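You operate a simulated robot arm through the tools that you are given. There is no shell and no other tool. Be economical: measure what you need, move in short steps, check, and stop when the job is done.

You run a simulated two-armed robot. Do the job below in one go: nothing can be reset, and whatever is moved stays where it is left.

JOB
Press the blisters out of the splice board's tape, then shelve the board.
Fine: work on the side table with the orange block; block back, board on the wooden shelf. Set down upright: pressing block. What is to be rubbed or washed off counts as gone when no trace of it is left.

Only the result counts: the job must be done as asked and must still hold three seconds after the hand-in. Knocking over, shifting, dropping, spilling or breaking anything else fails it.

ROBOT AND FRAMES
Two 7-joint arms with two-finger parallel grippers on one trunk, on a base that drives. Base frame: it is fixed to the floor where the robot stands at the start and does not move with it; the origin is under the middle of the robot, x ahead of it, y to its left, z up. Lengths are in m, angles in degrees, forces in N, time in s.
The left shoulder is at the start at [0.069, 0.182, 1.111], the right one opposite. With the tool pointing down near the work surface each hand reaches from about 0.24 to 0.74 m from the robot's upright axis, wherever it stands, measured 20 degrees to its own side. Places, roughly: side table [0.6, -1.1, 0.8]; wooden shelf over the side table [0.8, -1.1, 1.2]. Payload 3.91 kg a hand.
The tool frame of a hand sits at the grasp point between the pads (the TCP): z along the fingers, y along the line on which they close. The tips reach 0.03 m beyond it. The gripper opens to 0.11 m. The fingers are 0.02 m wide and 0.01 m thick; the gripper's body (0.048 by 0.112 m) begins 0.055 m behind the TCP.
Orientation is told as [roll, pitch, yaw] about the base's x, y, z axes, in that order, counted from this pose: with the fingers straight down and closing along the base's y, the tool's x points along the base's -x, its y along +y and its z along -z.

CONTROLS
- The arms move only by the tool play_rows. It takes "left_steps", "right_steps" or both (then of equal length, played together; a hand with none holds still); each is a list of rows, each a list of 2 entries, a list of its own where there are three numbers: the shift along the tool's x, y, z in units of 40 mm (1.0 is 40 mm), then the turn, a rotation vector about the tool's x, y, z in units of 5 degrees (1.0 is 5 degrees). In form: [[[dx, dy, dz], [ax, ay, az]], ...]. A call has 1 to 12 rows; each row shifts and turns the commanded pose from where the row before left it, along the tool's axes as they then stand. "left_claw" and "right_claw" are, for a hand that has rows, the closure in counts, from 0 (fully open) to 255 (shut), set as the call begins (left out, the last holds). A call with a number of a shift or a turn outside -1 to 1 is refused whole. Each row takes 0.2 s and may step no farther than 0.05 m and 8.6 degrees from the row before; otherwise, or with a gripper value out of range, the whole call is refused. A pose out of reach is approached as far as the arm can. The call stops where the force on the tool passes 40 N (or 10 N more than at its start, if that is more) or the arm is blocked; 0.2 s more then pass. Each finger travels about 0.072 m/s and halts on what it meets, pressing with about 25 N; the grip force reading is that of the motor and also rises with nothing between the fingers. The clock runs only during rows and for 0.2 s after the last one: add rows that do not move to give the fingers time. It gives the time, the measured TCP pose, the force on the tool (base axes), the opening and the grip force at its end, in the units of the frame above (readings bear some noise), with the torque about the TCP (base axes, N m) and any sound that the robot's microphone picked up.
- Cameras (640 x 400 px; columns grow to the right, rows downward): "scene" is now at [0.1891, -0.0506, 1.2857]; the picture's right is [-0.62, -0.78, 0.00], its down [-0.55, 0.44, -0.71] and it looks along [0.55, -0.44, -0.71] (base axes); focal length 274 px, centre (320, 200). "left" rides on the left gripper at [0.072, -0.017, -0.103] in its tool frame; the picture's right is [0.23, 0.97, 0.00], its down [-0.76, 0.18, -0.62] and it looks along [-0.61, 0.14, 0.78] (tool axes); focal length 222 px, centre (320, 200). "right" rides on the right gripper at [0.073, 0.017, -0.103] in its tool frame; the picture's right is [-0.23, 0.97, 0.00], its down [-0.76, -0.18, -0.62] and it looks along [-0.61, -0.14, 0.78] (tool axes); focal length 222 px, centre (320, 200). There is no depth. A picture from a camera that has moved, and an enlarged one, comes with that camera's place and axes in the base frame and with its lens.
- snapshot(camera): a new picture of that camera. The clock stands still meanwhile.
- raise_lower(by): slides the trunk up (or, below 0, down) by that many m; the arms and the scene camera ride with it, the base frame stays. It gives what a move gives, with no picture.
- roll_base(legs): drives the robot by 1 to 6 legs, each [ahead, left, turn to the left] in m, m and degrees, along the robot's own axes; the way and the turn of a leg run together, so that a leg with both is an arc; at most 1.5 m and 180 degrees a leg. The arms and the cameras ride along, it lands a little off, and it stops where it bumps. It gives what a move gives.
- aim_head(pan, tilt): turns the head with the scene camera to pan (to the left, within 80 degrees either way) and tilt (down, from -29 to 69), counted from straight ahead of the robot. It gives what a move gives.
- inspect(camera, box): a new picture of the part [left, top, right, bottom] of that camera's present view, enlarged. The clock stands still meanwhile.
- sign_off(): hands the job in; it is judged then, once.

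Work in short steps. Places have to be worked out from the pictures, the camera data and where the tool is seen: move nearer, look again, correct. Check each grasp and each placing, and mend what went wrong. You have 120 turns and 88 pictures in all, those below and enlarged ones among them. Open the grippers and draw the arms clear of the work before you hand the job in, unless the task says otherwise; then end with one line.

The tools are called after "Emit:" by a JSON object that holds its "fn" and its "kwargs". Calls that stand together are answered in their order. play_rows: Moves the arms, as the interface text tells. Its arguments: {"type":"object","properties":{"left_steps":{"type":"array"},"left_claw":{"type":"number"},"right_steps":{"type":"array"},"right_claw":{"type":"number"}},"required":[]} The other tools are called the same way: raise_lower (by) slides the trunk up or down; roll_base (legs) drives the base; aim_head (pan, tilt) turns the head that bears the scene camera; snapshot (camera) takes a picture; inspect (camera, box) takes an enlarged picture of a part of a camera's view; sign_off () hands the job in.

At the start:

```text
time: 0.0
left_ee_pos: [0.4252, -0.0741, 1.0824]
left_tcp_rot: [0.0, 0.0, 0.1]
left_ft_force: [0.0, 0.7, 0.3]
left_moment: [-0.01, -0.01, 0.02]
left_width: 0.11
left_gripper_force: 0.0
right_ee_pos: [0.4061, -0.4269, 1.0459]
right_tcp_rot: [-0.1, 0.0, 0.0]
right_ft_force: [0.7, 0.1, -0.1]
right_moment: [0.02, 0.01, 0.0]
right_width: 0.1098
right_gripper_force: 0.1
trunk travel left (down, up): [-0.375, 0.139]
robot x, y, heading: [-0.0017, -0.0005, -0.1]
head pan, tilt: [-38.5, 44.9]
```

scene: 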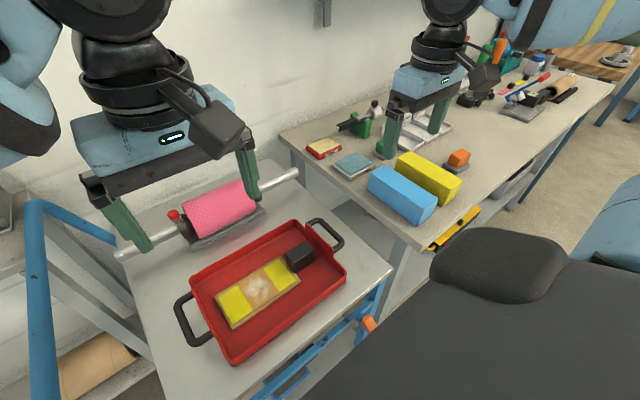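
right: 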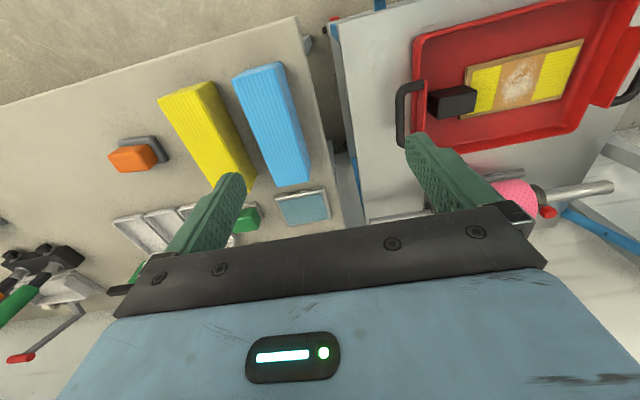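
left: 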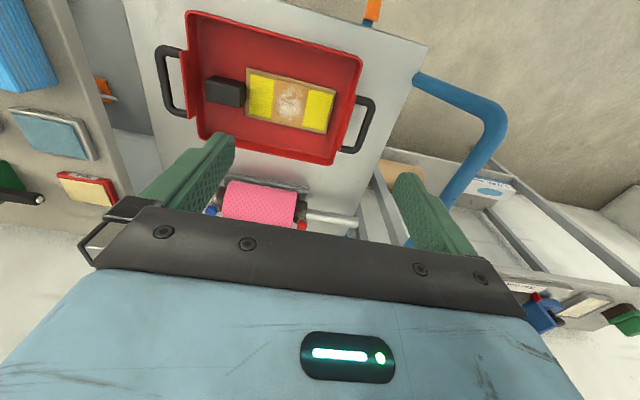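

I'll look around first: the tray up close, then the side table and shelf.

Emit:
{"fn": "inspect", "kwargs": {"camera": "scene", "box": [170, 200, 370, 370]}}

Emit:
{"fn": "inspect", "kwargs": {"camera": "scene", "box": [280, 20, 640, 260]}}

Emit:
{"fn": "aim_head", "kwargs": {"pan": -60, "tilt": 20}}

Emit:
{"fn": "snapshot", "kwargs": {"camera": "scene"}}

```text
2.35 times, centred on (270, 285) of scene
camera zoom: at [0.1891, -0.0506, 1.2857], right [-0.62, -0.78, 0.0], down [-0.55, 0.44, -0.71], along [0.55, -0.44, -0.71], focal length 644 px, centre (438, 0)
```

zoom: 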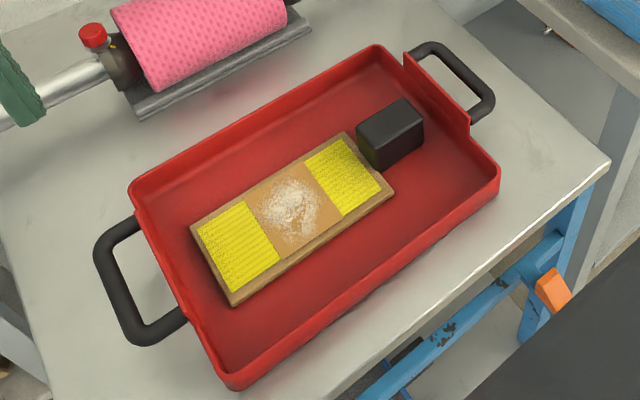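

```text
1.67 times, centred on (460, 140) of scene
camera zoom: at [0.1891, -0.0506, 1.2857], right [-0.62, -0.78, 0.0], down [-0.55, 0.44, -0.71], along [0.55, -0.44, -0.71], focal length 456 px, centre (87, 300)
```

zoom: 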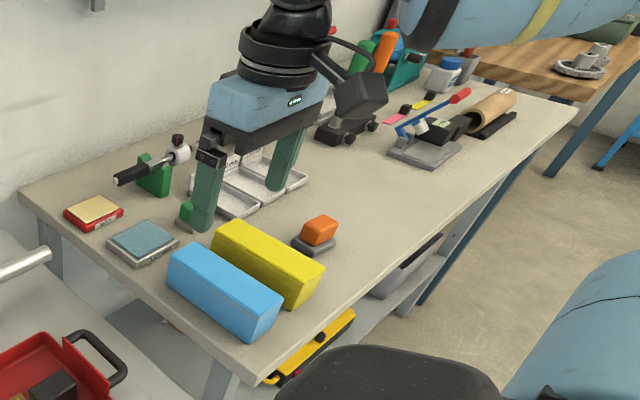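

```text
time: 0.9
left_ee_pos: [0.4255, -0.0749, 1.082]
left_tcp_rot: [0.1, 0.0, 0.1]
left_ft_force: [0.5, 0.1, -0.3]
left_moment: [0.0, 0.01, 0.01]
left_width: 0.1101
left_gripper_force: 0.1
right_ee_pos: [0.4063, -0.4283, 1.0446]
right_tcp_rot: [-0.1, 0.0, 0.0]
right_ft_force: [0.3, -0.3, -0.9]
right_moment: [-0.02, -0.01, 0.01]
right_width: 0.1102
right_gripper_force: 0.1
trunk travel left (down, up): [-0.375, 0.139]
robot x, y, heading: [-0.0015, -0.0011, 0.3]
head pan, tilt: [-60.0, 20.0]
```

```text
82 pictures are left
camera scene: at [0.172, -0.0806, 1.3243], right [-0.87, -0.5, 0.0], down [-0.17, 0.3, -0.94], along [0.47, -0.81, -0.34], focal length 274 px, centre (320, 200)
```

scene: 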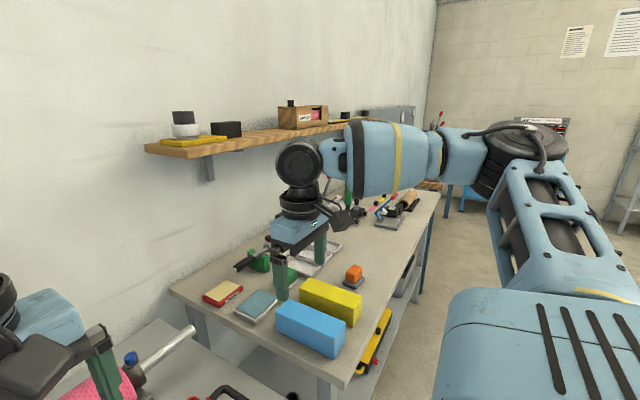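

The board lies in the tray at about [0.475, -0.12, 0.76], axis-aligned, 0.156 long in y and 0.078 wide. I move the left hand out of the way and turn the right hand toward yaw -90.

Emit:
{"fn": "play_rows", "kwargs": {"left_steps": [[[0, 1, -0.5], [0, 0, 0]], [[0, 1, -0.5], [0, 0, 0]], [[0, 1, -0.5], [0, 0, 0]], [[0, 1, -0.5], [0, 0, 0]], [[0, 1, 0], [0, 0, 0]], [[0, 1, 0], [0, 0, 0]], [[0, 1, 0], [0, 0, 0]], [[0, 0.5, 0], [0, 0, 0]], [[0, 0, 0], [0, 0, 0]]], "right_steps": [[[0, 0, 0], [0, 0, 1]], [[0, 0, 0], [0, 0, 1]], [[0, 0, 0], [0, 0, 1]], [[0, 0, 0], [0, 0, 1]], [[0, 0, 0], [0, 0, 1]], [[0, 0, 0], [0, 0, 1]], [[0, 0, 0], [0, 0, 1]], [[0, 0, 0], [0, 0, 1]], [[0, 0, 0], [0, 0, 1]]], "left_claw": 0, "right_claw": 0}}

Emit:
{"fn": "play_rows", "kwargs": {"right_steps": [[[0, 0, 0], [0, 0, 1]], [[0, 0, 0], [0, 0, 1]], [[0, 0, 0], [0, 0, 1]], [[0, 0, 0], [0, 0, 1]], [[0, 0, 0], [0, 0, 1]], [[0, 0, 0], [0, 0, 1]], [[0, 0, 0], [0, 0, 1]], [[0, 0, 0], [0, 0, 1]], [[0, 0, 0], [0, 0, 1]]]}}

```text
time: 2.9
left_ee_pos: [0.4246, 0.2239, 1.1614]
left_tcp_rot: [0.1, 0.0, 0.0]
left_ft_force: [-0.5, 0.6, -0.2]
left_moment: [-0.03, 0.01, 0.01]
left_width: 0.11
left_gripper_force: 0.2
right_ee_pos: [0.4062, -0.4275, 1.0458]
right_tcp_rot: [0.0, 0.0, -45.1]
right_ft_force: [-0.4, -0.9, -0.5]
right_moment: [0.0, -0.02, 0.01]
right_width: 0.1101
right_gripper_force: 0.1
trunk travel left (down, up): [-0.375, 0.139]
robot x, y, heading: [0.0014, -0.0036, 0.1]
head pan, tilt: [-60.0, 20.0]
```

```text
time: 4.9
left_ee_pos: [0.4238, 0.2241, 1.1616]
left_tcp_rot: [0.0, 0.0, 0.1]
left_ft_force: [1.4, 0.1, 0.5]
left_moment: [0.02, -0.01, 0.0]
left_width: 0.1102
left_gripper_force: 0.0
right_ee_pos: [0.4056, -0.4265, 1.0451]
right_tcp_rot: [0.0, -0.1, -90.1]
right_ft_force: [-1.1, 0.1, -0.1]
right_moment: [0.03, -0.03, 0.02]
right_width: 0.1102
right_gripper_force: 0.0
trunk travel left (down, up): [-0.375, 0.139]
robot x, y, heading: [-0.0006, -0.0011, -0.2]
head pan, tilt: [-60.0, 20.0]
```

Yaw -90 reached. Now the right hand goes above the board at z≈0.93.

Emit:
{"fn": "play_rows", "kwargs": {"right_steps": [[[0.96, 0.216, 0.36], [0, 0, 0]], [[0.96, 0.216, 0.36], [0, 0, 0]], [[0.96, 0.216, 0.36], [0, 0, 0]], [[0.96, 0.216, 0.36], [0, 0, 0]], [[0.96, 0.216, 0.36], [0, 0, 0]], [[0.96, 0.216, 0.36], [0, 0, 0]], [[0.96, 0.216, 0.36], [0, 0, 0]], [[0.96, 0.216, 0.36], [0, 0, 0]]]}}

Emit:
{"fn": "snapshot", "kwargs": {"camera": "right"}}

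Emit:
{"fn": "aim_head", "kwargs": {"pan": -20, "tilt": 50}}

Emit:
{"fn": "snapshot", "kwargs": {"camera": "scene"}}

```text
time: 6.7
left_ee_pos: [0.4269, 0.2234, 1.1605]
left_tcp_rot: [0.1, 0.2, 0.1]
left_ft_force: [0.0, -0.3, 0.6]
left_moment: [-0.01, 0.05, 0.04]
left_width: 0.1099
left_gripper_force: 0.1
right_ee_pos: [0.4763, -0.1244, 0.9291]
right_tcp_rot: [0.0, 0.0, -90.2]
right_ft_force: [0.5, -0.5, -0.5]
right_moment: [-0.01, 0.03, 0.01]
right_width: 0.11
right_gripper_force: 0.1
right hand out of reach, approached as far as the arm can: row 8
trunk travel left (down, up): [-0.375, 0.139]
robot x, y, heading: [-0.0033, 0.0014, -0.2]
head pan, tilt: [-60.0, 20.0]
```

```text
81 pictures are left
camera right: at [0.493, -0.0509, 1.0317], right [0.97, -0.23, 0.0], down [-0.18, -0.76, 0.62], along [-0.14, -0.61, -0.78], focal length 222 px, centre (320, 200)
```

right: 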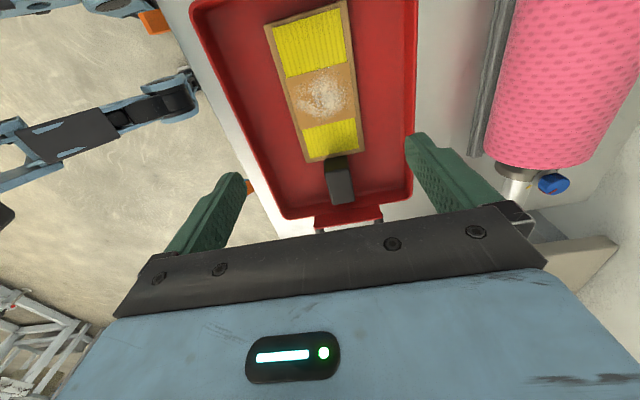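

```text
time: 7.8
left_ee_pos: [0.4256, 0.2252, 1.1616]
left_tcp_rot: [0.0, -0.1, 0.1]
left_ft_force: [0.5, 0.8, 0.1]
left_moment: [0.01, 0.03, 0.0]
left_width: 0.11
left_gripper_force: 0.1
right_ee_pos: [0.4751, -0.1237, 0.9289]
right_tcp_rot: [-0.1, -0.1, -90.1]
right_ft_force: [0.6, -0.5, -0.2]
right_moment: [-0.02, 0.04, 0.03]
right_width: 0.11
right_gripper_force: 0.1
trunk travel left (down, up): [-0.375, 0.139]
robot x, y, heading: [-0.0017, 0.0005, 0.2]
head pan, tilt: [-20.0, 50.0]
```

```text
80 pictures are left
camera scene: at [0.1977, -0.0264, 1.2788], right [-0.34, -0.94, 0.0], down [-0.72, 0.26, -0.64], along [0.6, -0.22, -0.77], focal length 274 px, centre (320, 200)
```

scene: 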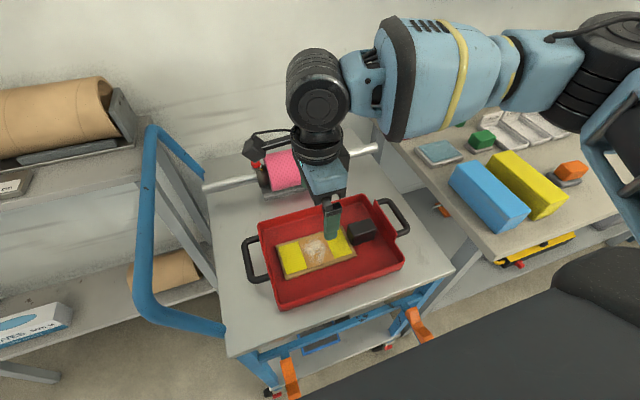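

Board center by the wrist camera is about [0.480, -0.116]. I descend partway with slightly narrowed fingers and check.

Emit:
{"fn": "play_rows", "kwargs": {"right_steps": [[[0, 0.1, 0.8], [0, 0, 0]], [[0, 0, 0.8], [0, 0, 0]], [[0, 0, 0.8], [0, 0, 0]], [[0, 0, 0.8], [0, 0, 0]]], "right_claw": 25}}

Emit:
{"fn": "snapshot", "kwargs": {"camera": "right"}}

Emit:
{"fn": "inspect", "kwargs": {"camera": "scene", "box": [220, 160, 440, 320]}}

```text
time: 8.8
left_ee_pos: [0.4233, 0.224, 1.1616]
left_tcp_rot: [0.1, 0.0, 0.0]
left_ft_force: [-0.4, -0.2, 0.1]
left_moment: [0.0, -0.02, 0.01]
left_width: 0.1098
left_gripper_force: 0.0
right_ee_pos: [0.4745, -0.1349, 0.8061]
right_tcp_rot: [0.1, 0.1, -90.0]
right_ft_force: [-0.1, 0.3, 0.6]
right_moment: [0.02, -0.01, -0.01]
right_width: 0.0992
right_gripper_force: 0.0
right hand out of reach, approached as far as the arm can: row 2, 4
trunk travel left (down, up): [-0.375, 0.139]
robot x, y, heading: [0.0012, -0.0004, -0.2]
head pan, tilt: [-20.0, 50.0]
```

```text
79 pictures are left
camera right: at [0.4907, -0.0616, 0.9094], right [0.97, -0.23, 0.0], down [-0.18, -0.76, 0.62], along [-0.14, -0.61, -0.78], focal length 222 px, centre (320, 200)
```

right: 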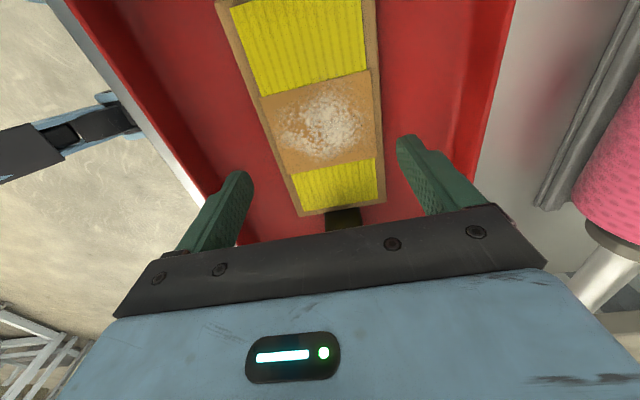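

```text
2.50 times, centred on (330, 240) of scene
camera zoom: at [0.1978, -0.0265, 1.2787], right [-0.34, -0.94, 0.0], down [-0.72, 0.26, -0.64], along [0.6, -0.22, -0.77], focal length 684 px, centre (295, 100)
```

zoom: 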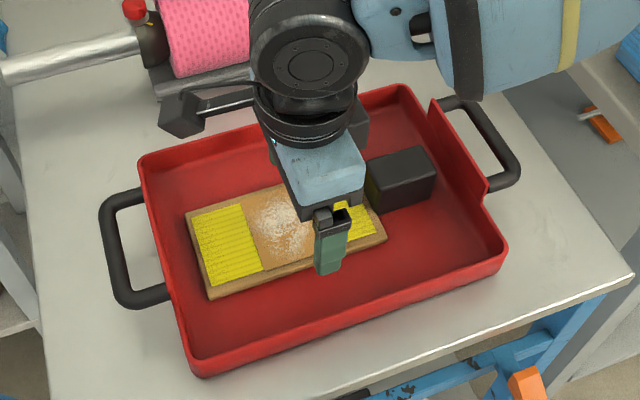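

The reach at this pose runs short toward +y. I lift, and shift the base 0.12 m left so the board is more to the right hand's side.

Emit:
{"fn": "play_rows", "kwargs": {"right_steps": [[[0, 0, -0.9], [0, 0, 0]], [[0, 0, -0.9], [0, 0, 0]], [[0, 0, -0.9], [0, 0, 0]], [[0, 0, -0.9], [0, 0, 0]]]}}

Emit:
{"fn": "roll_base", "kwargs": {"legs": [[0, 0.12, 0]]}}

```text
time: 9.8
left_ee_pos: [0.4244, 0.2236, 1.1621]
left_tcp_rot: [0.1, 0.0, 0.2]
left_ft_force: [-0.4, -0.1, 0.5]
left_moment: [0.0, 0.01, 0.01]
left_width: 0.1101
left_gripper_force: 0.1
right_ee_pos: [0.4728, -0.1334, 0.9506]
right_tcp_rot: [0.0, -0.1, -90.0]
right_ft_force: [-0.7, -0.6, -0.2]
right_moment: [0.01, 0.0, -0.01]
right_width: 0.0993
right_gripper_force: 0.0
trunk travel left (down, up): [-0.375, 0.139]
robot x, y, heading: [-0.0003, 0.0002, -0.2]
head pan, tilt: [-20.0, 50.0]
```

```text
time: 11.5
left_ee_pos: [0.4249, 0.3443, 1.1626]
left_tcp_rot: [0.0, -0.1, 0.1]
left_ft_force: [-0.2, 0.1, 0.1]
left_moment: [0.02, -0.02, -0.01]
left_width: 0.1101
left_gripper_force: 0.0
right_ee_pos: [0.4728, -0.0122, 0.9495]
right_tcp_rot: [0.0, 0.0, -90.0]
right_ft_force: [-0.8, -1.1, -0.3]
right_moment: [-0.03, 0.01, 0.01]
right_width: 0.0993
right_gripper_force: 0.0
trunk travel left (down, up): [-0.375, 0.139]
robot x, y, heading: [0.0008, 0.1245, -0.1]
head pan, tilt: [-20.0, 50.0]
```

Now move to the board center and descend to z≈0.81.

Emit:
{"fn": "play_rows", "kwargs": {"right_steps": [[[-0.85, 0.06, 0], [0, 0, 0]], [[-0.85, 0.06, 0], [0, 0, 0]], [[-0.85, 0.06, 0], [0, 0, 0]], [[0, 0, 0.9], [0, 0, 0]], [[0, 0, 0.9], [0, 0, 0]], [[0, 0, 0.9], [0, 0, 0]], [[0, 0, 0.8], [0, 0, 0]]]}}

Emit:
{"fn": "snapshot", "kwargs": {"camera": "right"}}

Emit:
{"fn": "inspect", "kwargs": {"camera": "scene", "box": [270, 160, 490, 320]}}

```text
time: 13.1
left_ee_pos: [0.4244, 0.3432, 1.1609]
left_tcp_rot: [0.0, 0.0, 0.1]
left_ft_force: [0.0, 0.2, 0.1]
left_moment: [-0.01, -0.02, 0.0]
left_width: 0.1099
left_gripper_force: 0.0
right_ee_pos: [0.4808, -0.1147, 0.809]
right_tcp_rot: [0.0, -0.1, -90.0]
right_ft_force: [-0.1, 0.2, -0.3]
right_moment: [0.03, 0.0, 0.0]
right_width: 0.0992
right_gripper_force: 0.0
trunk travel left (down, up): [-0.375, 0.139]
robot x, y, heading: [0.0003, 0.1206, 0.2]
head pan, tilt: [-20.0, 50.0]
```

```text
77 pictures are left
camera right: at [0.4973, -0.0424, 0.9132], right [0.97, -0.23, 0.0], down [-0.18, -0.76, 0.62], along [-0.14, -0.61, -0.78], focal length 222 px, centre (320, 200)
```

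right: 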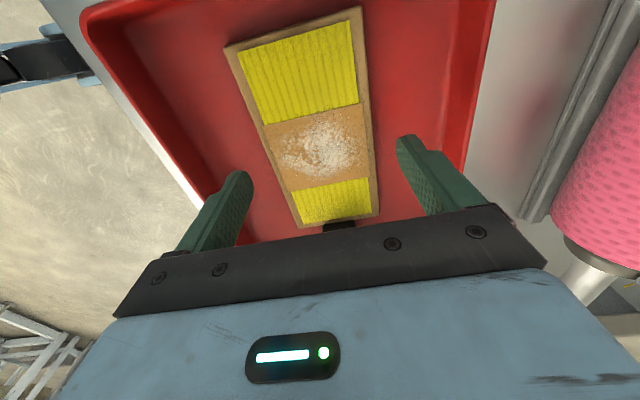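

```text
2.50 times, centred on (380, 240) of scene
camera zoom: at [0.1982, 0.0936, 1.2787], right [-0.34, -0.94, 0.0], down [-0.72, 0.26, -0.64], along [0.6, -0.22, -0.77], focal length 684 px, centre (170, 100)
```

zoom: 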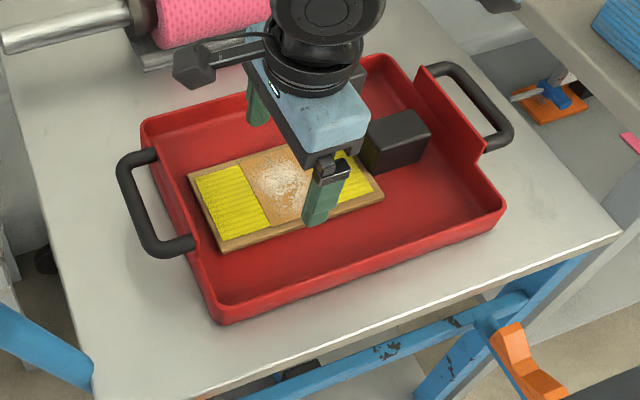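

Alignment is good (board center ≈[0.481, -0.117], top ≈0.757). Descend gently until near the tray floor.

Emit:
{"fn": "play_rows", "kwargs": {"right_steps": [[[0, 0, 0.4], [0, 0, 0]], [[0, 0, 0.25], [0, 0, 0]], [[0, 0, 0.15], [0, 0, 0]]]}}

Emit:
{"fn": "inspect", "kwargs": {"camera": "scene", "box": [310, 170, 430, 260]}}

```text
time: 13.9
left_ee_pos: [0.4261, 0.3439, 1.1617]
left_tcp_rot: [0.0, -0.1, 0.1]
left_ft_force: [-1.0, -0.2, -0.9]
left_moment: [-0.02, -0.02, -0.01]
left_width: 0.1101
left_gripper_force: 0.1
right_ee_pos: [0.4797, -0.1151, 0.7777]
right_tcp_rot: [0.1, 0.0, -90.0]
right_ft_force: [0.3, 0.4, 0.0]
right_moment: [0.04, 0.0, -0.03]
right_width: 0.0992
right_gripper_force: 0.2
trunk travel left (down, up): [-0.375, 0.139]
robot x, y, heading: [0.0013, 0.1217, 0.0]
head pan, tilt: [-20.0, 50.0]
```

```text
4.44 times, centred on (370, 215) of scene
camera zoom: at [0.1979, 0.094, 1.2787], right [-0.34, -0.94, 0.0], down [-0.72, 0.26, -0.64], along [0.6, -0.22, -0.77], focal length 1216 px, centre (98, 133)
```

zoom: 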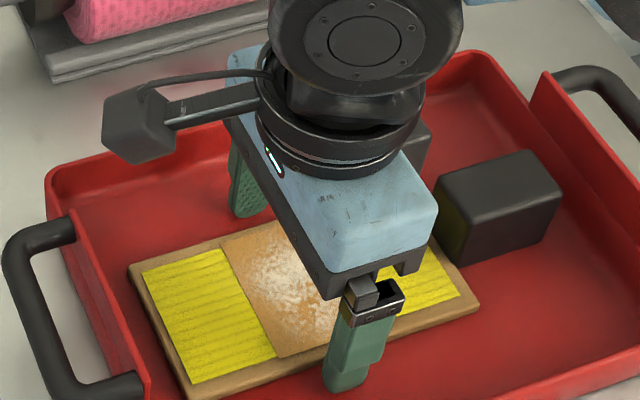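

Tips are close to the floor; go down a few more mm watching force.

Emit:
{"fn": "play_rows", "kwargs": {"right_steps": [[[0, 0, 0.1], [0, 0, 0]], [[0, 0, 0.1], [0, 0, 0]]]}}

Emit:
{"fn": "inspect", "kwargs": {"camera": "scene", "box": [350, 200, 430, 260]}}

```text
time: 14.5
left_ee_pos: [0.4241, 0.3427, 1.1618]
left_tcp_rot: [0.0, -0.1, 0.1]
left_ft_force: [0.8, 0.3, -0.5]
left_moment: [-0.03, 0.01, 0.01]
left_width: 0.1101
left_gripper_force: 0.0
right_ee_pos: [0.4823, -0.1153, 0.7752]
right_tcp_rot: [0.4, -0.1, -89.9]
right_ft_force: [-6.3, -3.0, 24.0]
right_moment: [-0.04, 1.61, 0.26]
right_width: 0.1024
right_gripper_force: 3.3
trunk travel left (down, up): [-0.375, 0.139]
robot x, y, heading: [0.0012, 0.1213, -0.2]
head pan, tilt: [-20.0, 50.0]
stopped in row 2 (right hand): the force on the tool passed its limit at 42 N (the readings are from after the stop); the commanded pose is now the measured one
```

```text
6.67 times, centred on (390, 230) of scene
camera zoom: at [0.1963, 0.0941, 1.2791], right [-0.34, -0.94, 0.0], down [-0.72, 0.26, -0.64], along [0.6, -0.22, -0.77], focal length 1824 px, centre (-147, 0)
```

zoom: 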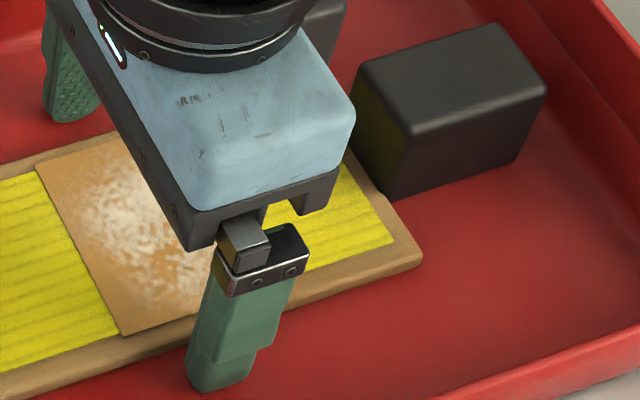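

Floor touched at tip ≈0.745. Raise 3 mm and close on the board.

Emit:
{"fn": "play_rows", "kwargs": {"right_steps": [[[0, 0, -0.1], [0, 0, 0]], [[0, 0, 0], [0, 0, 0]]]}}

Emit:
{"fn": "play_rows", "kwargs": {"right_steps": [[[0, 0, 0], [0, 0, 0]], [[0, 0, 0], [0, 0, 0]], [[0, 0, 0], [0, 0, 0]]], "right_claw": 140}}

Emit:
{"fn": "inspect", "kwargs": {"camera": "scene", "box": [310, 170, 430, 260]}}

```text
time: 15.1
left_ee_pos: [0.4242, 0.3439, 1.1613]
left_tcp_rot: [-0.1, 0.1, 0.2]
left_ft_force: [-0.7, 0.2, 0.4]
left_moment: [0.01, -0.01, -0.01]
left_width: 0.1099
left_gripper_force: 0.1
right_ee_pos: [0.4826, -0.1155, 0.7761]
right_tcp_rot: [0.3, -0.1, -90.0]
right_ft_force: [-0.1, 0.5, 0.8]
right_moment: [-0.05, 0.01, -0.02]
right_width: 0.099
right_gripper_force: 0.1
trunk travel left (down, up): [-0.375, 0.139]
robot x, y, heading: [0.002, 0.1168, -0.2]
head pan, tilt: [-20.0, 50.0]
```

```text
time: 15.9
left_ee_pos: [0.4245, 0.3436, 1.1609]
left_tcp_rot: [0.0, 0.1, 0.1]
left_ft_force: [0.2, -0.7, 0.2]
left_moment: [-0.01, 0.02, 0.02]
left_width: 0.1098
left_gripper_force: 0.1
right_ee_pos: [0.4813, -0.1153, 0.7782]
right_tcp_rot: [0.3, 0.0, -90.0]
right_ft_force: [0.5, -0.3, 0.9]
right_moment: [0.07, 0.02, -0.01]
right_width: 0.0832
right_gripper_force: 25.7
trunk travel left (down, up): [-0.375, 0.139]
robot x, y, heading: [-0.0005, 0.1213, -0.0]
head pan, tilt: [-20.0, 50.0]
```

```text
4.44 times, centred on (370, 215) of scene
camera zoom: at [0.1978, 0.0937, 1.2787], right [-0.34, -0.94, 0.0], down [-0.72, 0.26, -0.64], along [0.6, -0.22, -0.77], focal length 1216 px, centre (98, 133)
```

zoom: 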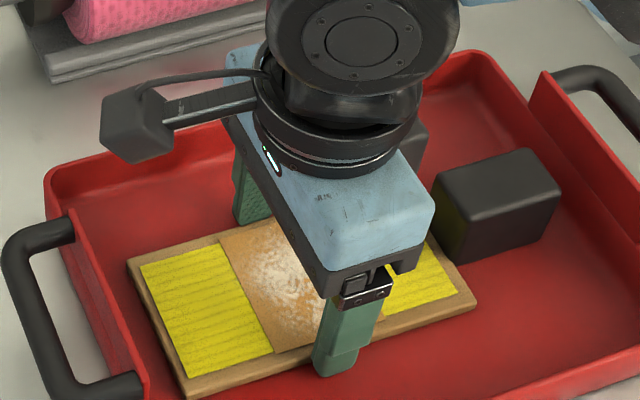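

Gripped (0.083 wide, 25 N). Lift straight up in small steps first.

Emit:
{"fn": "play_rows", "kwargs": {"right_steps": [[[0, 0, -0.3], [0, 0, 0]], [[0, 0, -0.5], [0, 0, 0]], [[0, 0, -0.8], [0, 0, 0]], [[0, 0, -0.8], [0, 0, 0]], [[0, 0, -0.8], [0, 0, 0]], [[0, 0, -0.8], [0, 0, 0]]]}}

Emit:
{"fn": "snapshot", "kwargs": {"camera": "right"}}

Emit:
{"fn": "snapshot", "kwargs": {"camera": "scene"}}

```text
time: 17.3
left_ee_pos: [0.4232, 0.343, 1.1611]
left_tcp_rot: [0.0, 0.0, 0.1]
left_ft_force: [0.0, 0.4, 1.0]
left_moment: [-0.02, -0.02, 0.03]
left_width: 0.1098
left_gripper_force: 0.0
right_ee_pos: [0.4803, -0.1158, 0.9366]
right_tcp_rot: [0.2, 0.0, -89.9]
right_ft_force: [-0.1, 0.1, -2.1]
right_moment: [0.07, -0.01, 0.0]
right_width: 0.0837
right_gripper_force: 25.3
trunk travel left (down, up): [-0.375, 0.139]
robot x, y, heading: [0.0022, 0.1182, -0.1]
head pan, tilt: [-20.0, 50.0]
```

```text
72 pictures are left
camera right: at [0.4963, -0.0423, 1.0419], right [0.97, -0.23, 0.01], down [-0.18, -0.76, 0.62], along [-0.14, -0.61, -0.78], focal length 222 px, centre (320, 200)
```

right: 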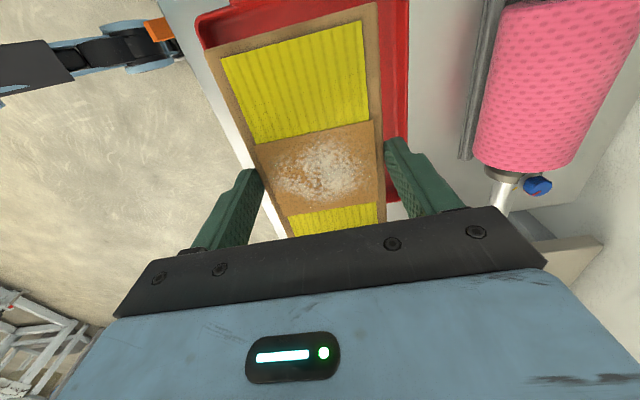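

```text
71 pictures are left
camera scene: at [0.1972, 0.094, 1.2788], right [-0.34, -0.94, 0.0], down [-0.72, 0.26, -0.64], along [0.6, -0.22, -0.77], focal length 274 px, centre (320, 200)
```

scene: 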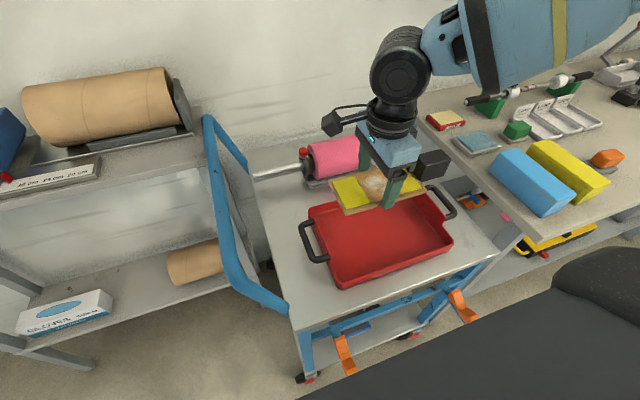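

The black block is no longer in the tray; check whether it is fixed to the board's end.

Emit:
{"fn": "inspect", "kwargs": {"camera": "scene", "box": [310, 90, 470, 220]}}

```text
3.08 times, centred on (390, 155) of scene
camera zoom: at [0.1972, 0.094, 1.2788], right [-0.34, -0.94, 0.0], down [-0.72, 0.26, -0.64], along [0.6, -0.22, -0.77], focal length 842 px, centre (105, 338)
```

zoom: 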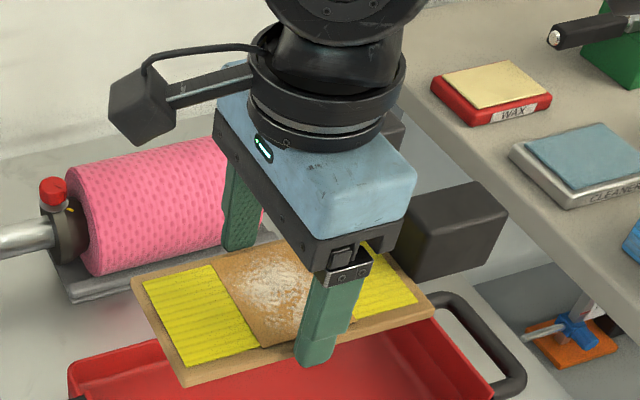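

The black block is the board's fixed handle at its -y end; good. I raise the hand and drive right along the tables to y≈-0.65.

Emit:
{"fn": "play_rows", "kwargs": {"right_steps": [[[-0.8, 0, -0.8], [0, 0, 0]], [[-0.8, 0, -0.8], [0, 0, 0]], [[-0.8, 0, -0.8], [0, 0, 0]], [[-0.8, 0, -0.8], [0, 0, 0]]]}}

Emit:
{"fn": "roll_base", "kwargs": {"legs": [[0, -0.4, 0], [0, -0.37, 0]]}}

Emit:
{"fn": "aim_head", "kwargs": {"pan": -20, "tilt": 45}}

Emit:
{"fn": "snapshot", "kwargs": {"camera": "scene"}}

```text
time: 18.3
left_ee_pos: [0.4241, 0.3446, 1.1616]
left_tcp_rot: [0.1, 0.0, 0.1]
left_ft_force: [-0.6, -0.7, -0.5]
left_moment: [0.02, 0.0, 0.03]
left_width: 0.1098
left_gripper_force: 0.1
right_ee_pos: [0.4805, -0.2443, 1.065]
right_tcp_rot: [0.2, -0.1, -90.0]
right_ft_force: [0.4, 0.3, -1.7]
right_moment: [0.06, 0.0, 0.03]
right_width: 0.0835
right_gripper_force: 24.8
trunk travel left (down, up): [-0.375, 0.139]
robot x, y, heading: [0.0002, 0.1183, -0.1]
head pan, tilt: [-20.0, 50.0]
```

```text
time: 25.8
left_ee_pos: [0.425, -0.4264, 1.1618]
left_tcp_rot: [0.0, 0.0, 0.0]
left_ft_force: [0.9, 0.6, 0.6]
left_moment: [-0.02, 0.01, 0.04]
left_width: 0.1098
left_gripper_force: 0.1
right_ee_pos: [0.4798, -1.0139, 1.0649]
right_tcp_rot: [0.3, -0.1, -90.1]
right_ft_force: [-0.2, -0.2, -1.0]
right_moment: [0.06, -0.01, -0.03]
right_width: 0.0837
right_gripper_force: 25.3
trunk travel left (down, up): [-0.375, 0.139]
robot x, y, heading: [-0.0007, -0.6477, -0.1]
head pan, tilt: [-20.0, 50.0]
```

```text
time: 26.4
left_ee_pos: [0.4242, -0.4272, 1.1613]
left_tcp_rot: [0.0, 0.0, 0.0]
left_ft_force: [0.1, 0.3, 0.2]
left_moment: [0.03, 0.0, 0.0]
left_width: 0.1101
left_gripper_force: 0.1
right_ee_pos: [0.4799, -1.0142, 1.0646]
right_tcp_rot: [0.2, -0.2, -90.1]
right_ft_force: [0.6, 0.9, -1.3]
right_moment: [0.05, 0.0, 0.0]
right_width: 0.0835
right_gripper_force: 25.1
trunk travel left (down, up): [-0.375, 0.139]
robot x, y, heading: [-0.0017, -0.6474, 0.1]
head pan, tilt: [-20.0, 45.0]
```

```text
69 pictures are left
camera scene: at [0.2008, -0.678, 1.2856], right [-0.34, -0.94, 0.0], down [-0.66, 0.24, -0.71], along [0.66, -0.24, -0.71], focal length 274 px, centre (320, 200)
```

scene: 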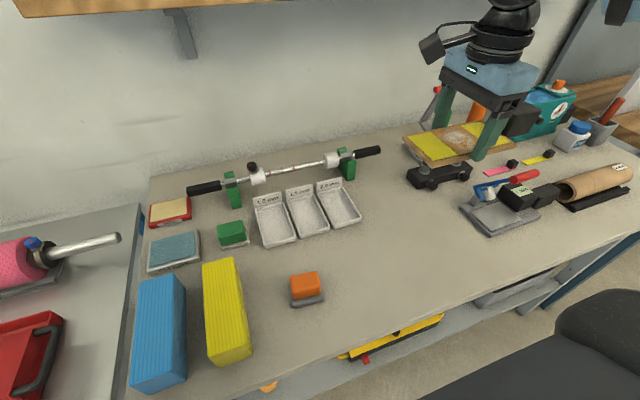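

Clear spot on the table between the orange block ([0.44,-0.735]) and the lever tool: place the board at about [0.455,-0.91]. Move there and lower to z≈0.87.

Emit:
{"fn": "play_rows", "kwargs": {"right_steps": [[[0.87, -0.2, 0], [0, 0, 0]], [[0.87, -0.2, 0], [0, 0, 0]], [[0.87, -0.2, 0], [0, 0, 0]], [[0, 0, 0.95], [0, 0, 0]], [[0, 0, 0.95], [0, 0, 0]], [[0, 0, 0.95], [0, 0, 0]], [[0, 0, 0.95], [0, 0, 0]], [[0, 0, 0.95], [0, 0, 0]]]}}

Emit:
{"fn": "snapshot", "kwargs": {"camera": "scene"}}

```text
time: 28.2
left_ee_pos: [0.4243, -0.4269, 1.1611]
left_tcp_rot: [0.0, 0.0, 0.0]
left_ft_force: [0.2, -0.5, -0.1]
left_moment: [0.0, 0.01, -0.02]
left_width: 0.1098
left_gripper_force: 0.0
right_ee_pos: [0.4575, -0.9102, 0.875]
right_tcp_rot: [0.3, -0.1, -90.1]
right_ft_force: [0.4, 0.1, -1.0]
right_moment: [0.04, 0.04, 0.0]
right_width: 0.0835
right_gripper_force: 24.2
trunk travel left (down, up): [-0.375, 0.139]
robot x, y, heading: [-0.0042, -0.652, -0.0]
head pan, tilt: [-20.0, 45.0]
```

```text
68 pictures are left
camera scene: at [0.2015, -0.6783, 1.2855], right [-0.34, -0.94, 0.0], down [-0.66, 0.24, -0.71], along [0.66, -0.24, -0.71], focal length 274 px, centre (320, 200)
```

scene: 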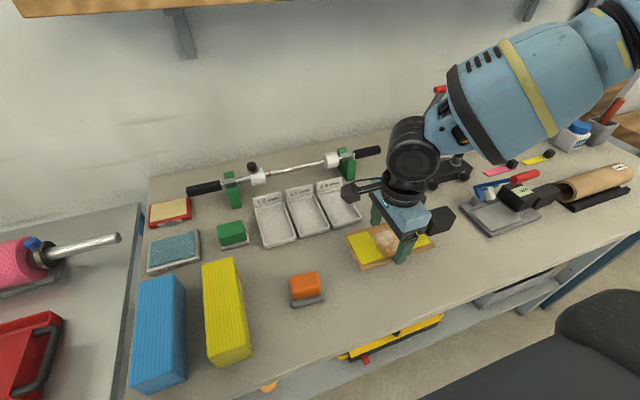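

Clear of neighbours. Lower gently in small steps until contact.

Emit:
{"fn": "play_rows", "kwargs": {"right_steps": [[[0, 0, 0.3], [0, 0, 0]], [[0, 0, 0.3], [0, 0, 0]], [[0, 0, 0.2], [0, 0, 0]], [[0, 0, 0.1], [0, 0, 0]]]}}

Emit:
{"fn": "inspect", "kwargs": {"camera": "scene", "box": [320, 180, 480, 280]}}

```text
time: 29.2
left_ee_pos: [0.4242, -0.4265, 1.1622]
left_tcp_rot: [0.0, 0.0, 0.0]
left_ft_force: [-0.8, 0.1, 0.2]
left_moment: [-0.02, 0.0, -0.01]
left_width: 0.1103
left_gripper_force: 0.0
right_ee_pos: [0.4563, -0.91, 0.8389]
right_tcp_rot: [0.3, 0.0, -90.1]
right_ft_force: [0.5, -0.6, -1.4]
right_moment: [0.11, 0.03, 0.0]
right_width: 0.0832
right_gripper_force: 24.5
trunk travel left (down, up): [-0.375, 0.139]
robot x, y, heading: [-0.0003, -0.646, 0.1]
head pan, tilt: [-20.0, 45.0]
```

```text
4.00 times, centred on (400, 230) of scene
camera zoom: at [0.2009, -0.678, 1.2856], right [-0.34, -0.94, 0.0], down [-0.66, 0.24, -0.71], along [0.66, -0.24, -0.71], focal length 1095 px, centre (0, 80)
```

zoom: 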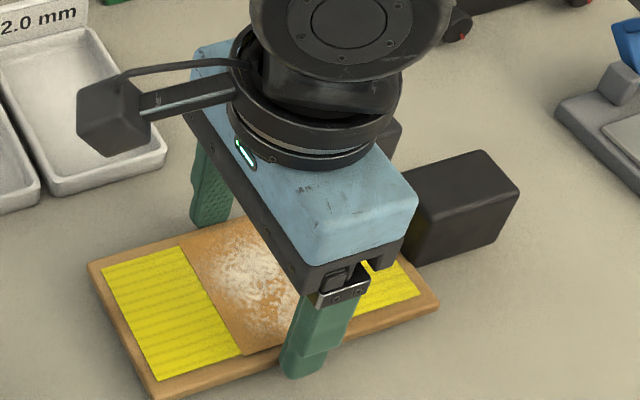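

Emit:
{"fn": "play_rows", "kwargs": {"right_steps": [[[0, 0, 0.1], [0, 0, 0]], [[0, 0, 0.1], [0, 0, 0]], [[0, 0, 0.1], [0, 0, 0]], [[0, 0, 0.1], [0, 0, 0]], [[0, 0, 0.1], [0, 0, 0]]]}}

```text
time: 30.1
left_ee_pos: [0.4223, -0.4266, 1.1622]
left_tcp_rot: [0.0, -0.1, -0.1]
left_ft_force: [0.3, -0.4, 0.0]
left_moment: [0.06, 0.0, -0.01]
left_width: 0.1098
left_gripper_force: 0.1
right_ee_pos: [0.4573, -0.9095, 0.8308]
right_tcp_rot: [0.7, -0.1, -90.3]
right_ft_force: [-9.1, -3.4, 22.2]
right_moment: [0.32, 1.13, 0.24]
right_width: 0.0837
right_gripper_force: 24.8
trunk travel left (down, up): [-0.375, 0.139]
robot x, y, heading: [-0.003, -0.6464, -0.4]
head pan, tilt: [-20.0, 45.0]
stopped in row 4 (right hand): the force on the tool passed its limit at 49 N (the readings are from after the stop); the commanded pose is now the measured one
```

Contact at TCP 0.831 (table top ≈0.80). Ease off, release, and rise.

Emit:
{"fn": "play_rows", "kwargs": {"right_steps": [[[0, 0, -0.05], [0, 0, 0]], [[0, 0, 0], [0, 0, 0]], [[0, 0, 0], [0, 0, 0]]], "right_claw": 25}}

Emit:
{"fn": "play_rows", "kwargs": {"right_steps": [[[0, 0, -0.5], [0, 0, 0]], [[0, 0, -0.8], [0, 0, 0]], [[0, 0, -1], [0, 0, 0]], [[0, 0, -1], [0, 0, 0]], [[0.5, 0, -0.8], [0, 0, 0]], [[1, 0, 0], [0, 0, 0]], [[1, 0, 0], [0, 0, 0]], [[1, 0, 0], [0, 0, 0]], [[0.8, -0.3, 0], [0, 0, 0]]], "right_claw": 0}}

Emit:
{"fn": "snapshot", "kwargs": {"camera": "right"}}

Emit:
{"fn": "snapshot", "kwargs": {"camera": "scene"}}

```text
time: 30.9
left_ee_pos: [0.4237, -0.4274, 1.1613]
left_tcp_rot: [0.0, 0.1, -0.1]
left_ft_force: [-0.5, 0.8, -0.8]
left_moment: [0.03, -0.01, -0.03]
left_width: 0.11
left_gripper_force: 0.0
right_ee_pos: [0.4587, -0.9097, 0.8298]
right_tcp_rot: [0.6, 0.0, -90.1]
right_ft_force: [8.6, -0.3, 8.8]
right_moment: [0.03, 0.26, -0.01]
right_width: 0.0951
right_gripper_force: 0.2
trunk travel left (down, up): [-0.375, 0.139]
robot x, y, heading: [-0.0001, -0.6488, 0.1]
head pan, tilt: [-20.0, 45.0]
```

```text
time: 33.0
left_ee_pos: [0.4227, -0.4269, 1.1623]
left_tcp_rot: [0.1, -0.1, -0.1]
left_ft_force: [-0.4, 0.0, 0.6]
left_moment: [0.0, 0.01, -0.01]
left_width: 0.11
left_gripper_force: 0.1
right_ee_pos: [0.4319, -0.7635, 0.9858]
right_tcp_rot: [0.7, -0.1, -90.3]
right_ft_force: [-0.4, -0.4, -0.1]
right_moment: [0.0, 0.0, 0.0]
right_width: 0.1099
right_gripper_force: 0.0
right hand out of reach, approached as far as the arm can: row 9
trunk travel left (down, up): [-0.375, 0.139]
robot x, y, heading: [0.0027, -0.6491, -0.1]
head pan, tilt: [-20.0, 45.0]
```

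```text
66 pictures are left
camera right: at [0.4481, -0.6904, 1.0894], right [0.97, -0.23, 0.01], down [-0.19, -0.76, 0.62], along [-0.13, -0.61, -0.78], focal length 222 px, centre (320, 200)
```

right: 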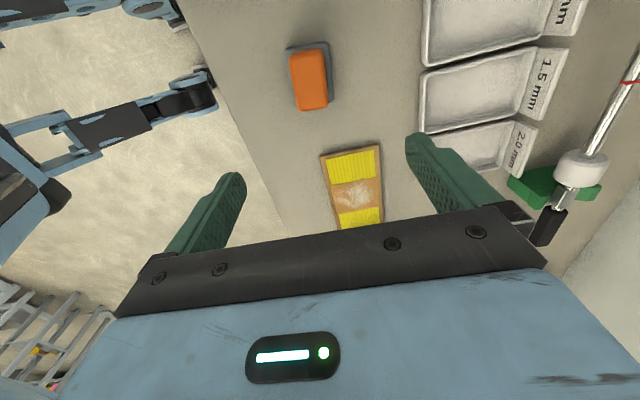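

```text
65 pictures are left
camera scene: at [0.199, -0.6781, 1.286], right [-0.34, -0.94, 0.0], down [-0.66, 0.24, -0.71], along [0.66, -0.24, -0.71], focal length 274 px, centre (320, 200)
```

scene: 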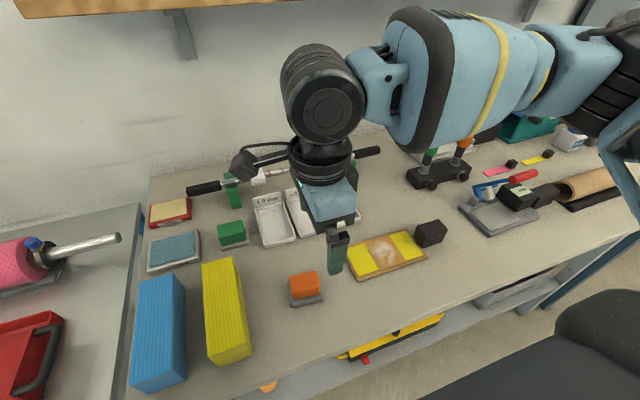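

Board is down. Look at the orange block and its dock in detail.

Emit:
{"fn": "inspect", "kwargs": {"camera": "scene", "box": [265, 250, 345, 320]}}

Emit:
{"fn": "inspect", "kwargs": {"camera": "right", "box": [260, 20, 420, 140]}}

Emit:
{"fn": "inspect", "kwargs": {"camera": "scene", "box": [335, 210, 455, 290]}}

```text
5.71 times, centred on (305, 285) of scene
camera zoom: at [0.199, -0.6781, 1.286], right [-0.34, -0.94, 0.0], down [-0.66, 0.24, -0.71], along [0.66, -0.24, -0.71], focal length 1564 px, centre (406, -286)
```

zoom: 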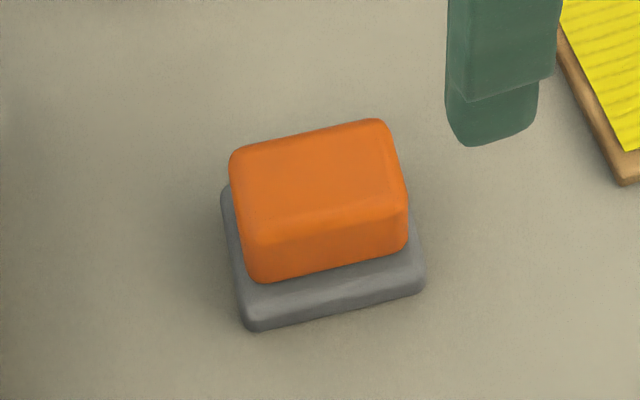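

```text
3.33 times, centred on (340, 80) of right
camera zoom: at [0.4481, -0.6904, 1.0894], right [0.97, -0.23, 0.01], down [-0.19, -0.76, 0.62], along [-0.13, -0.61, -0.78], focal length 740 px, centre (253, 600)
```

zoom: 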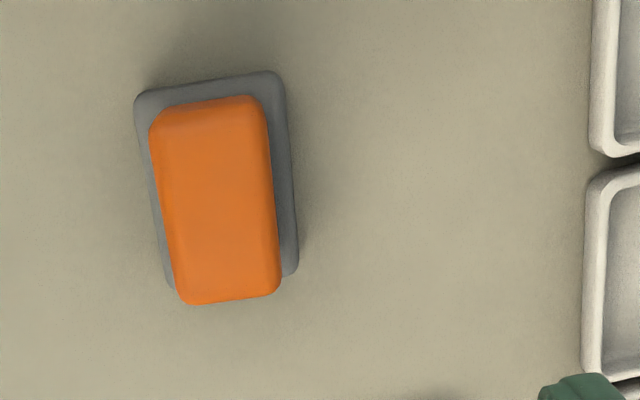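

```text
5.00 times, centred on (395, 250) of scene
camera zoom: at [0.199, -0.6781, 1.286], right [-0.34, -0.94, 0.0], down [-0.66, 0.24, -0.71], along [0.66, -0.24, -0.71], focal length 1368 px, centre (-55, -50)
```

zoom: 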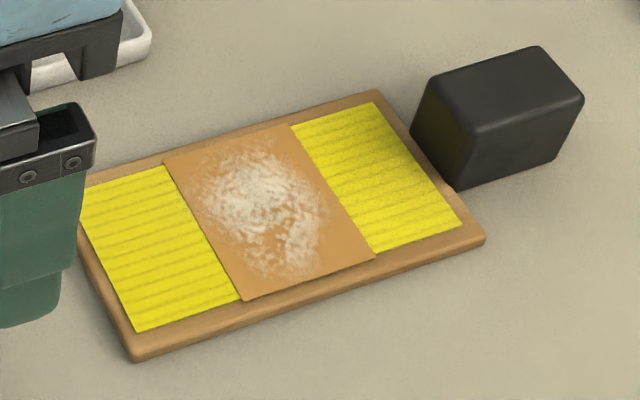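

Orange block: center ≈[0.431,-0.735], roughly 0.036×0.056, long axis turned about -7° from y. I'll grip it by its ends with yaw ≈-7.5; turn the hand there.

Emit:
{"fn": "play_rows", "kwargs": {"right_steps": [[[0, 0, 0], [0, 0, -1]], [[0, 0, 0], [0, 0, -1]], [[0, 0, 0], [0, 0, -1]], [[0, 0, 0], [0, 0, -1]], [[0, 0, 0], [0, 0, -1]], [[0, 0, 0], [0, 0, -1]], [[0, 0, 0], [0, 0, -1]], [[0, 0, 0], [0, 0, -1]], [[0, 0, 0], [0, 0, -1]]]}}

Emit:
{"fn": "play_rows", "kwargs": {"right_steps": [[[0, 0, 0], [0, 0, -1]], [[0, 0, 0], [0, 0, -1]], [[0, 0, 0], [0, 0, -1]], [[0, 0, 0], [0, 0, -1]], [[0, 0, 0], [0, 0, -1]], [[0, 0, 0], [0, 0, -1]], [[0, 0, 0], [0, 0, -1]], [[0, 0, 0], [0, 0, -0.55]], [[0, 0, 0], [0.14, 0, 0]]]}}

Emit:
{"fn": "snapshot", "kwargs": {"camera": "right"}}

```text
time: 35.0
left_ee_pos: [0.4247, -0.4274, 1.1614]
left_tcp_rot: [0.0, 0.1, -0.1]
left_ft_force: [0.2, -0.1, 0.3]
left_moment: [0.02, -0.01, 0.0]
left_width: 0.1103
left_gripper_force: 0.1
right_ee_pos: [0.4339, -0.7632, 0.9847]
right_tcp_rot: [0.3, -0.6, -45.0]
right_ft_force: [-0.3, 0.9, 0.6]
right_moment: [-0.01, -0.02, -0.02]
right_width: 0.1099
right_gripper_force: 0.0
trunk travel left (down, up): [-0.375, 0.139]
robot x, y, heading: [-0.0002, -0.6487, -0.1]
head pan, tilt: [-20.0, 45.0]
```

```text
time: 37.0
left_ee_pos: [0.4256, -0.4278, 1.1621]
left_tcp_rot: [0.0, 0.1, -0.1]
left_ft_force: [-1.0, 0.5, -0.4]
left_moment: [0.01, 0.01, -0.02]
left_width: 0.1103
left_gripper_force: 0.0
right_ee_pos: [0.4334, -0.7635, 0.9864]
right_tcp_rot: [-0.5, -0.5, -7.7]
right_ft_force: [0.1, 0.6, 0.8]
right_moment: [0.04, -0.02, -0.04]
right_width: 0.1099
right_gripper_force: 0.0
trunk travel left (down, up): [-0.375, 0.139]
robot x, y, heading: [-0.0015, -0.6479, -0.2]
head pan, tilt: [-20.0, 45.0]
```

```text
61 pictures are left
camera right: at [0.3635, -0.736, 1.0881], right [0.36, 0.93, -0.01], down [0.72, -0.27, 0.63], along [0.59, -0.23, -0.77], focal length 222 px, centre (320, 200)
```

right: 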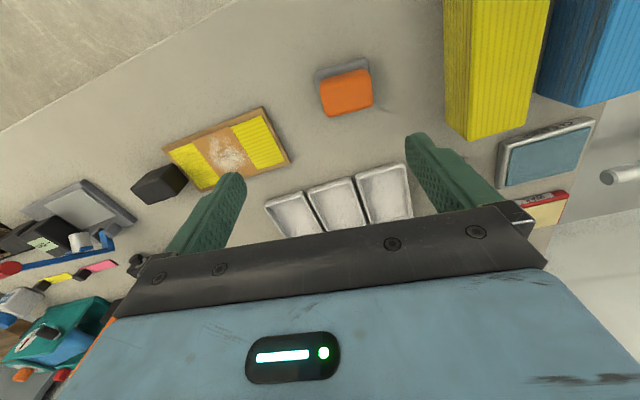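

Block center seen at [0.429,-0.735], consistent. Align and descend to z≈0.90, levelling the small tilt.

Emit:
{"fn": "play_rows", "kwargs": {"right_steps": [[[0.18, 0.71, 0], [-0.1, 0.1, 0]], [[0, 0, 0.7], [0, 0, 0]], [[0, 0, 0.7], [0, 0, 0]], [[0, 0, 0.7], [0, 0, 0]]], "right_claw": 35}}

Emit:
{"fn": "snapshot", "kwargs": {"camera": "right"}}

Emit:
{"fn": "inspect", "kwargs": {"camera": "scene", "box": [240, 220, 370, 310]}}

```text
time: 38.0
left_ee_pos: [0.4244, -0.4273, 1.1622]
left_tcp_rot: [0.0, 0.0, -0.1]
left_ft_force: [-0.2, -0.5, -0.1]
left_moment: [-0.02, 0.03, -0.01]
left_width: 0.1098
left_gripper_force: 0.2
right_ee_pos: [0.4341, -0.7638, 0.9021]
right_tcp_rot: [-0.2, -0.1, -7.4]
right_ft_force: [0.6, 0.0, 0.3]
right_moment: [0.0, 0.02, 0.0]
right_width: 0.0951
right_gripper_force: 0.0
right hand out of reach, approached as far as the arm can: row 1
trunk travel left (down, up): [-0.375, 0.139]
robot x, y, heading: [-0.002, -0.6488, -0.1]
head pan, tilt: [-20.0, 45.0]
```

```text
60 pictures are left
camera right: at [0.3646, -0.7371, 1.0053], right [0.35, 0.94, 0.0], down [0.73, -0.27, 0.63], along [0.58, -0.22, -0.78], focal length 222 px, centre (320, 200)
```

right: 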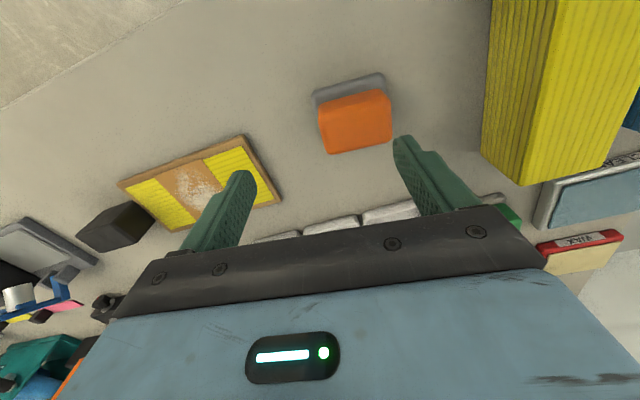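

```text
4.44 times, centred on (305, 265) of scene
camera zoom: at [0.2008, -0.6783, 1.2856], right [-0.34, -0.94, 0.0], down [-0.66, 0.24, -0.71], along [0.66, -0.24, -0.71], focal length 1216 px, centre (387, -89)
```

zoom: 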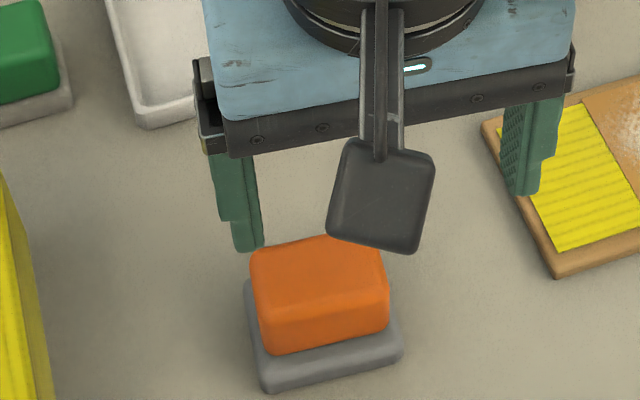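

Row 1 was short (inner reach limit). Lift, shift the base 0.12 m left, then redo alignment.

Emit:
{"fn": "play_rows", "kwargs": {"right_steps": [[[0, 0, -0.9], [0, 0, 0]], [[0, -0.5, -0.9], [0, 0, 0]], [[0, -0.9, -0.5], [0, 0, 0]], [[0, -0.9, 0], [0, 0, 0]]]}}

Emit:
{"fn": "roll_base", "kwargs": {"legs": [[0, 0.12, 0]]}}

```text
time: 39.0
left_ee_pos: [0.4236, -0.4284, 1.1617]
left_tcp_rot: [0.2, 0.0, 0.0]
left_ft_force: [0.2, 0.6, 0.3]
left_moment: [-0.01, 0.0, -0.02]
left_width: 0.1099
left_gripper_force: 0.0
right_ee_pos: [0.4227, -0.8565, 0.9943]
right_tcp_rot: [-0.2, -0.2, -7.4]
right_ft_force: [0.4, -0.1, -0.4]
right_moment: [0.01, 0.03, -0.03]
right_width: 0.0951
right_gripper_force: 0.1
trunk travel left (down, up): [-0.375, 0.139]
robot x, y, heading: [-0.0007, -0.6526, -0.2]
head pan, tilt: [-20.0, 45.0]
```

```text
time: 40.7
left_ee_pos: [0.4254, -0.308, 1.1613]
left_tcp_rot: [0.0, 0.0, -0.1]
left_ft_force: [0.3, -0.2, -0.1]
left_moment: [0.0, -0.01, -0.03]
left_width: 0.1101
left_gripper_force: 0.0
right_ee_pos: [0.4233, -0.736, 0.9931]
right_tcp_rot: [-0.3, -0.1, -7.5]
right_ft_force: [0.1, 0.1, -0.3]
right_moment: [-0.01, 0.01, 0.0]
right_width: 0.0953
right_gripper_force: 0.1
trunk travel left (down, up): [-0.375, 0.139]
robot x, y, heading: [-0.0015, -0.5317, -0.3]
head pan, tilt: [-20.0, 45.0]
```

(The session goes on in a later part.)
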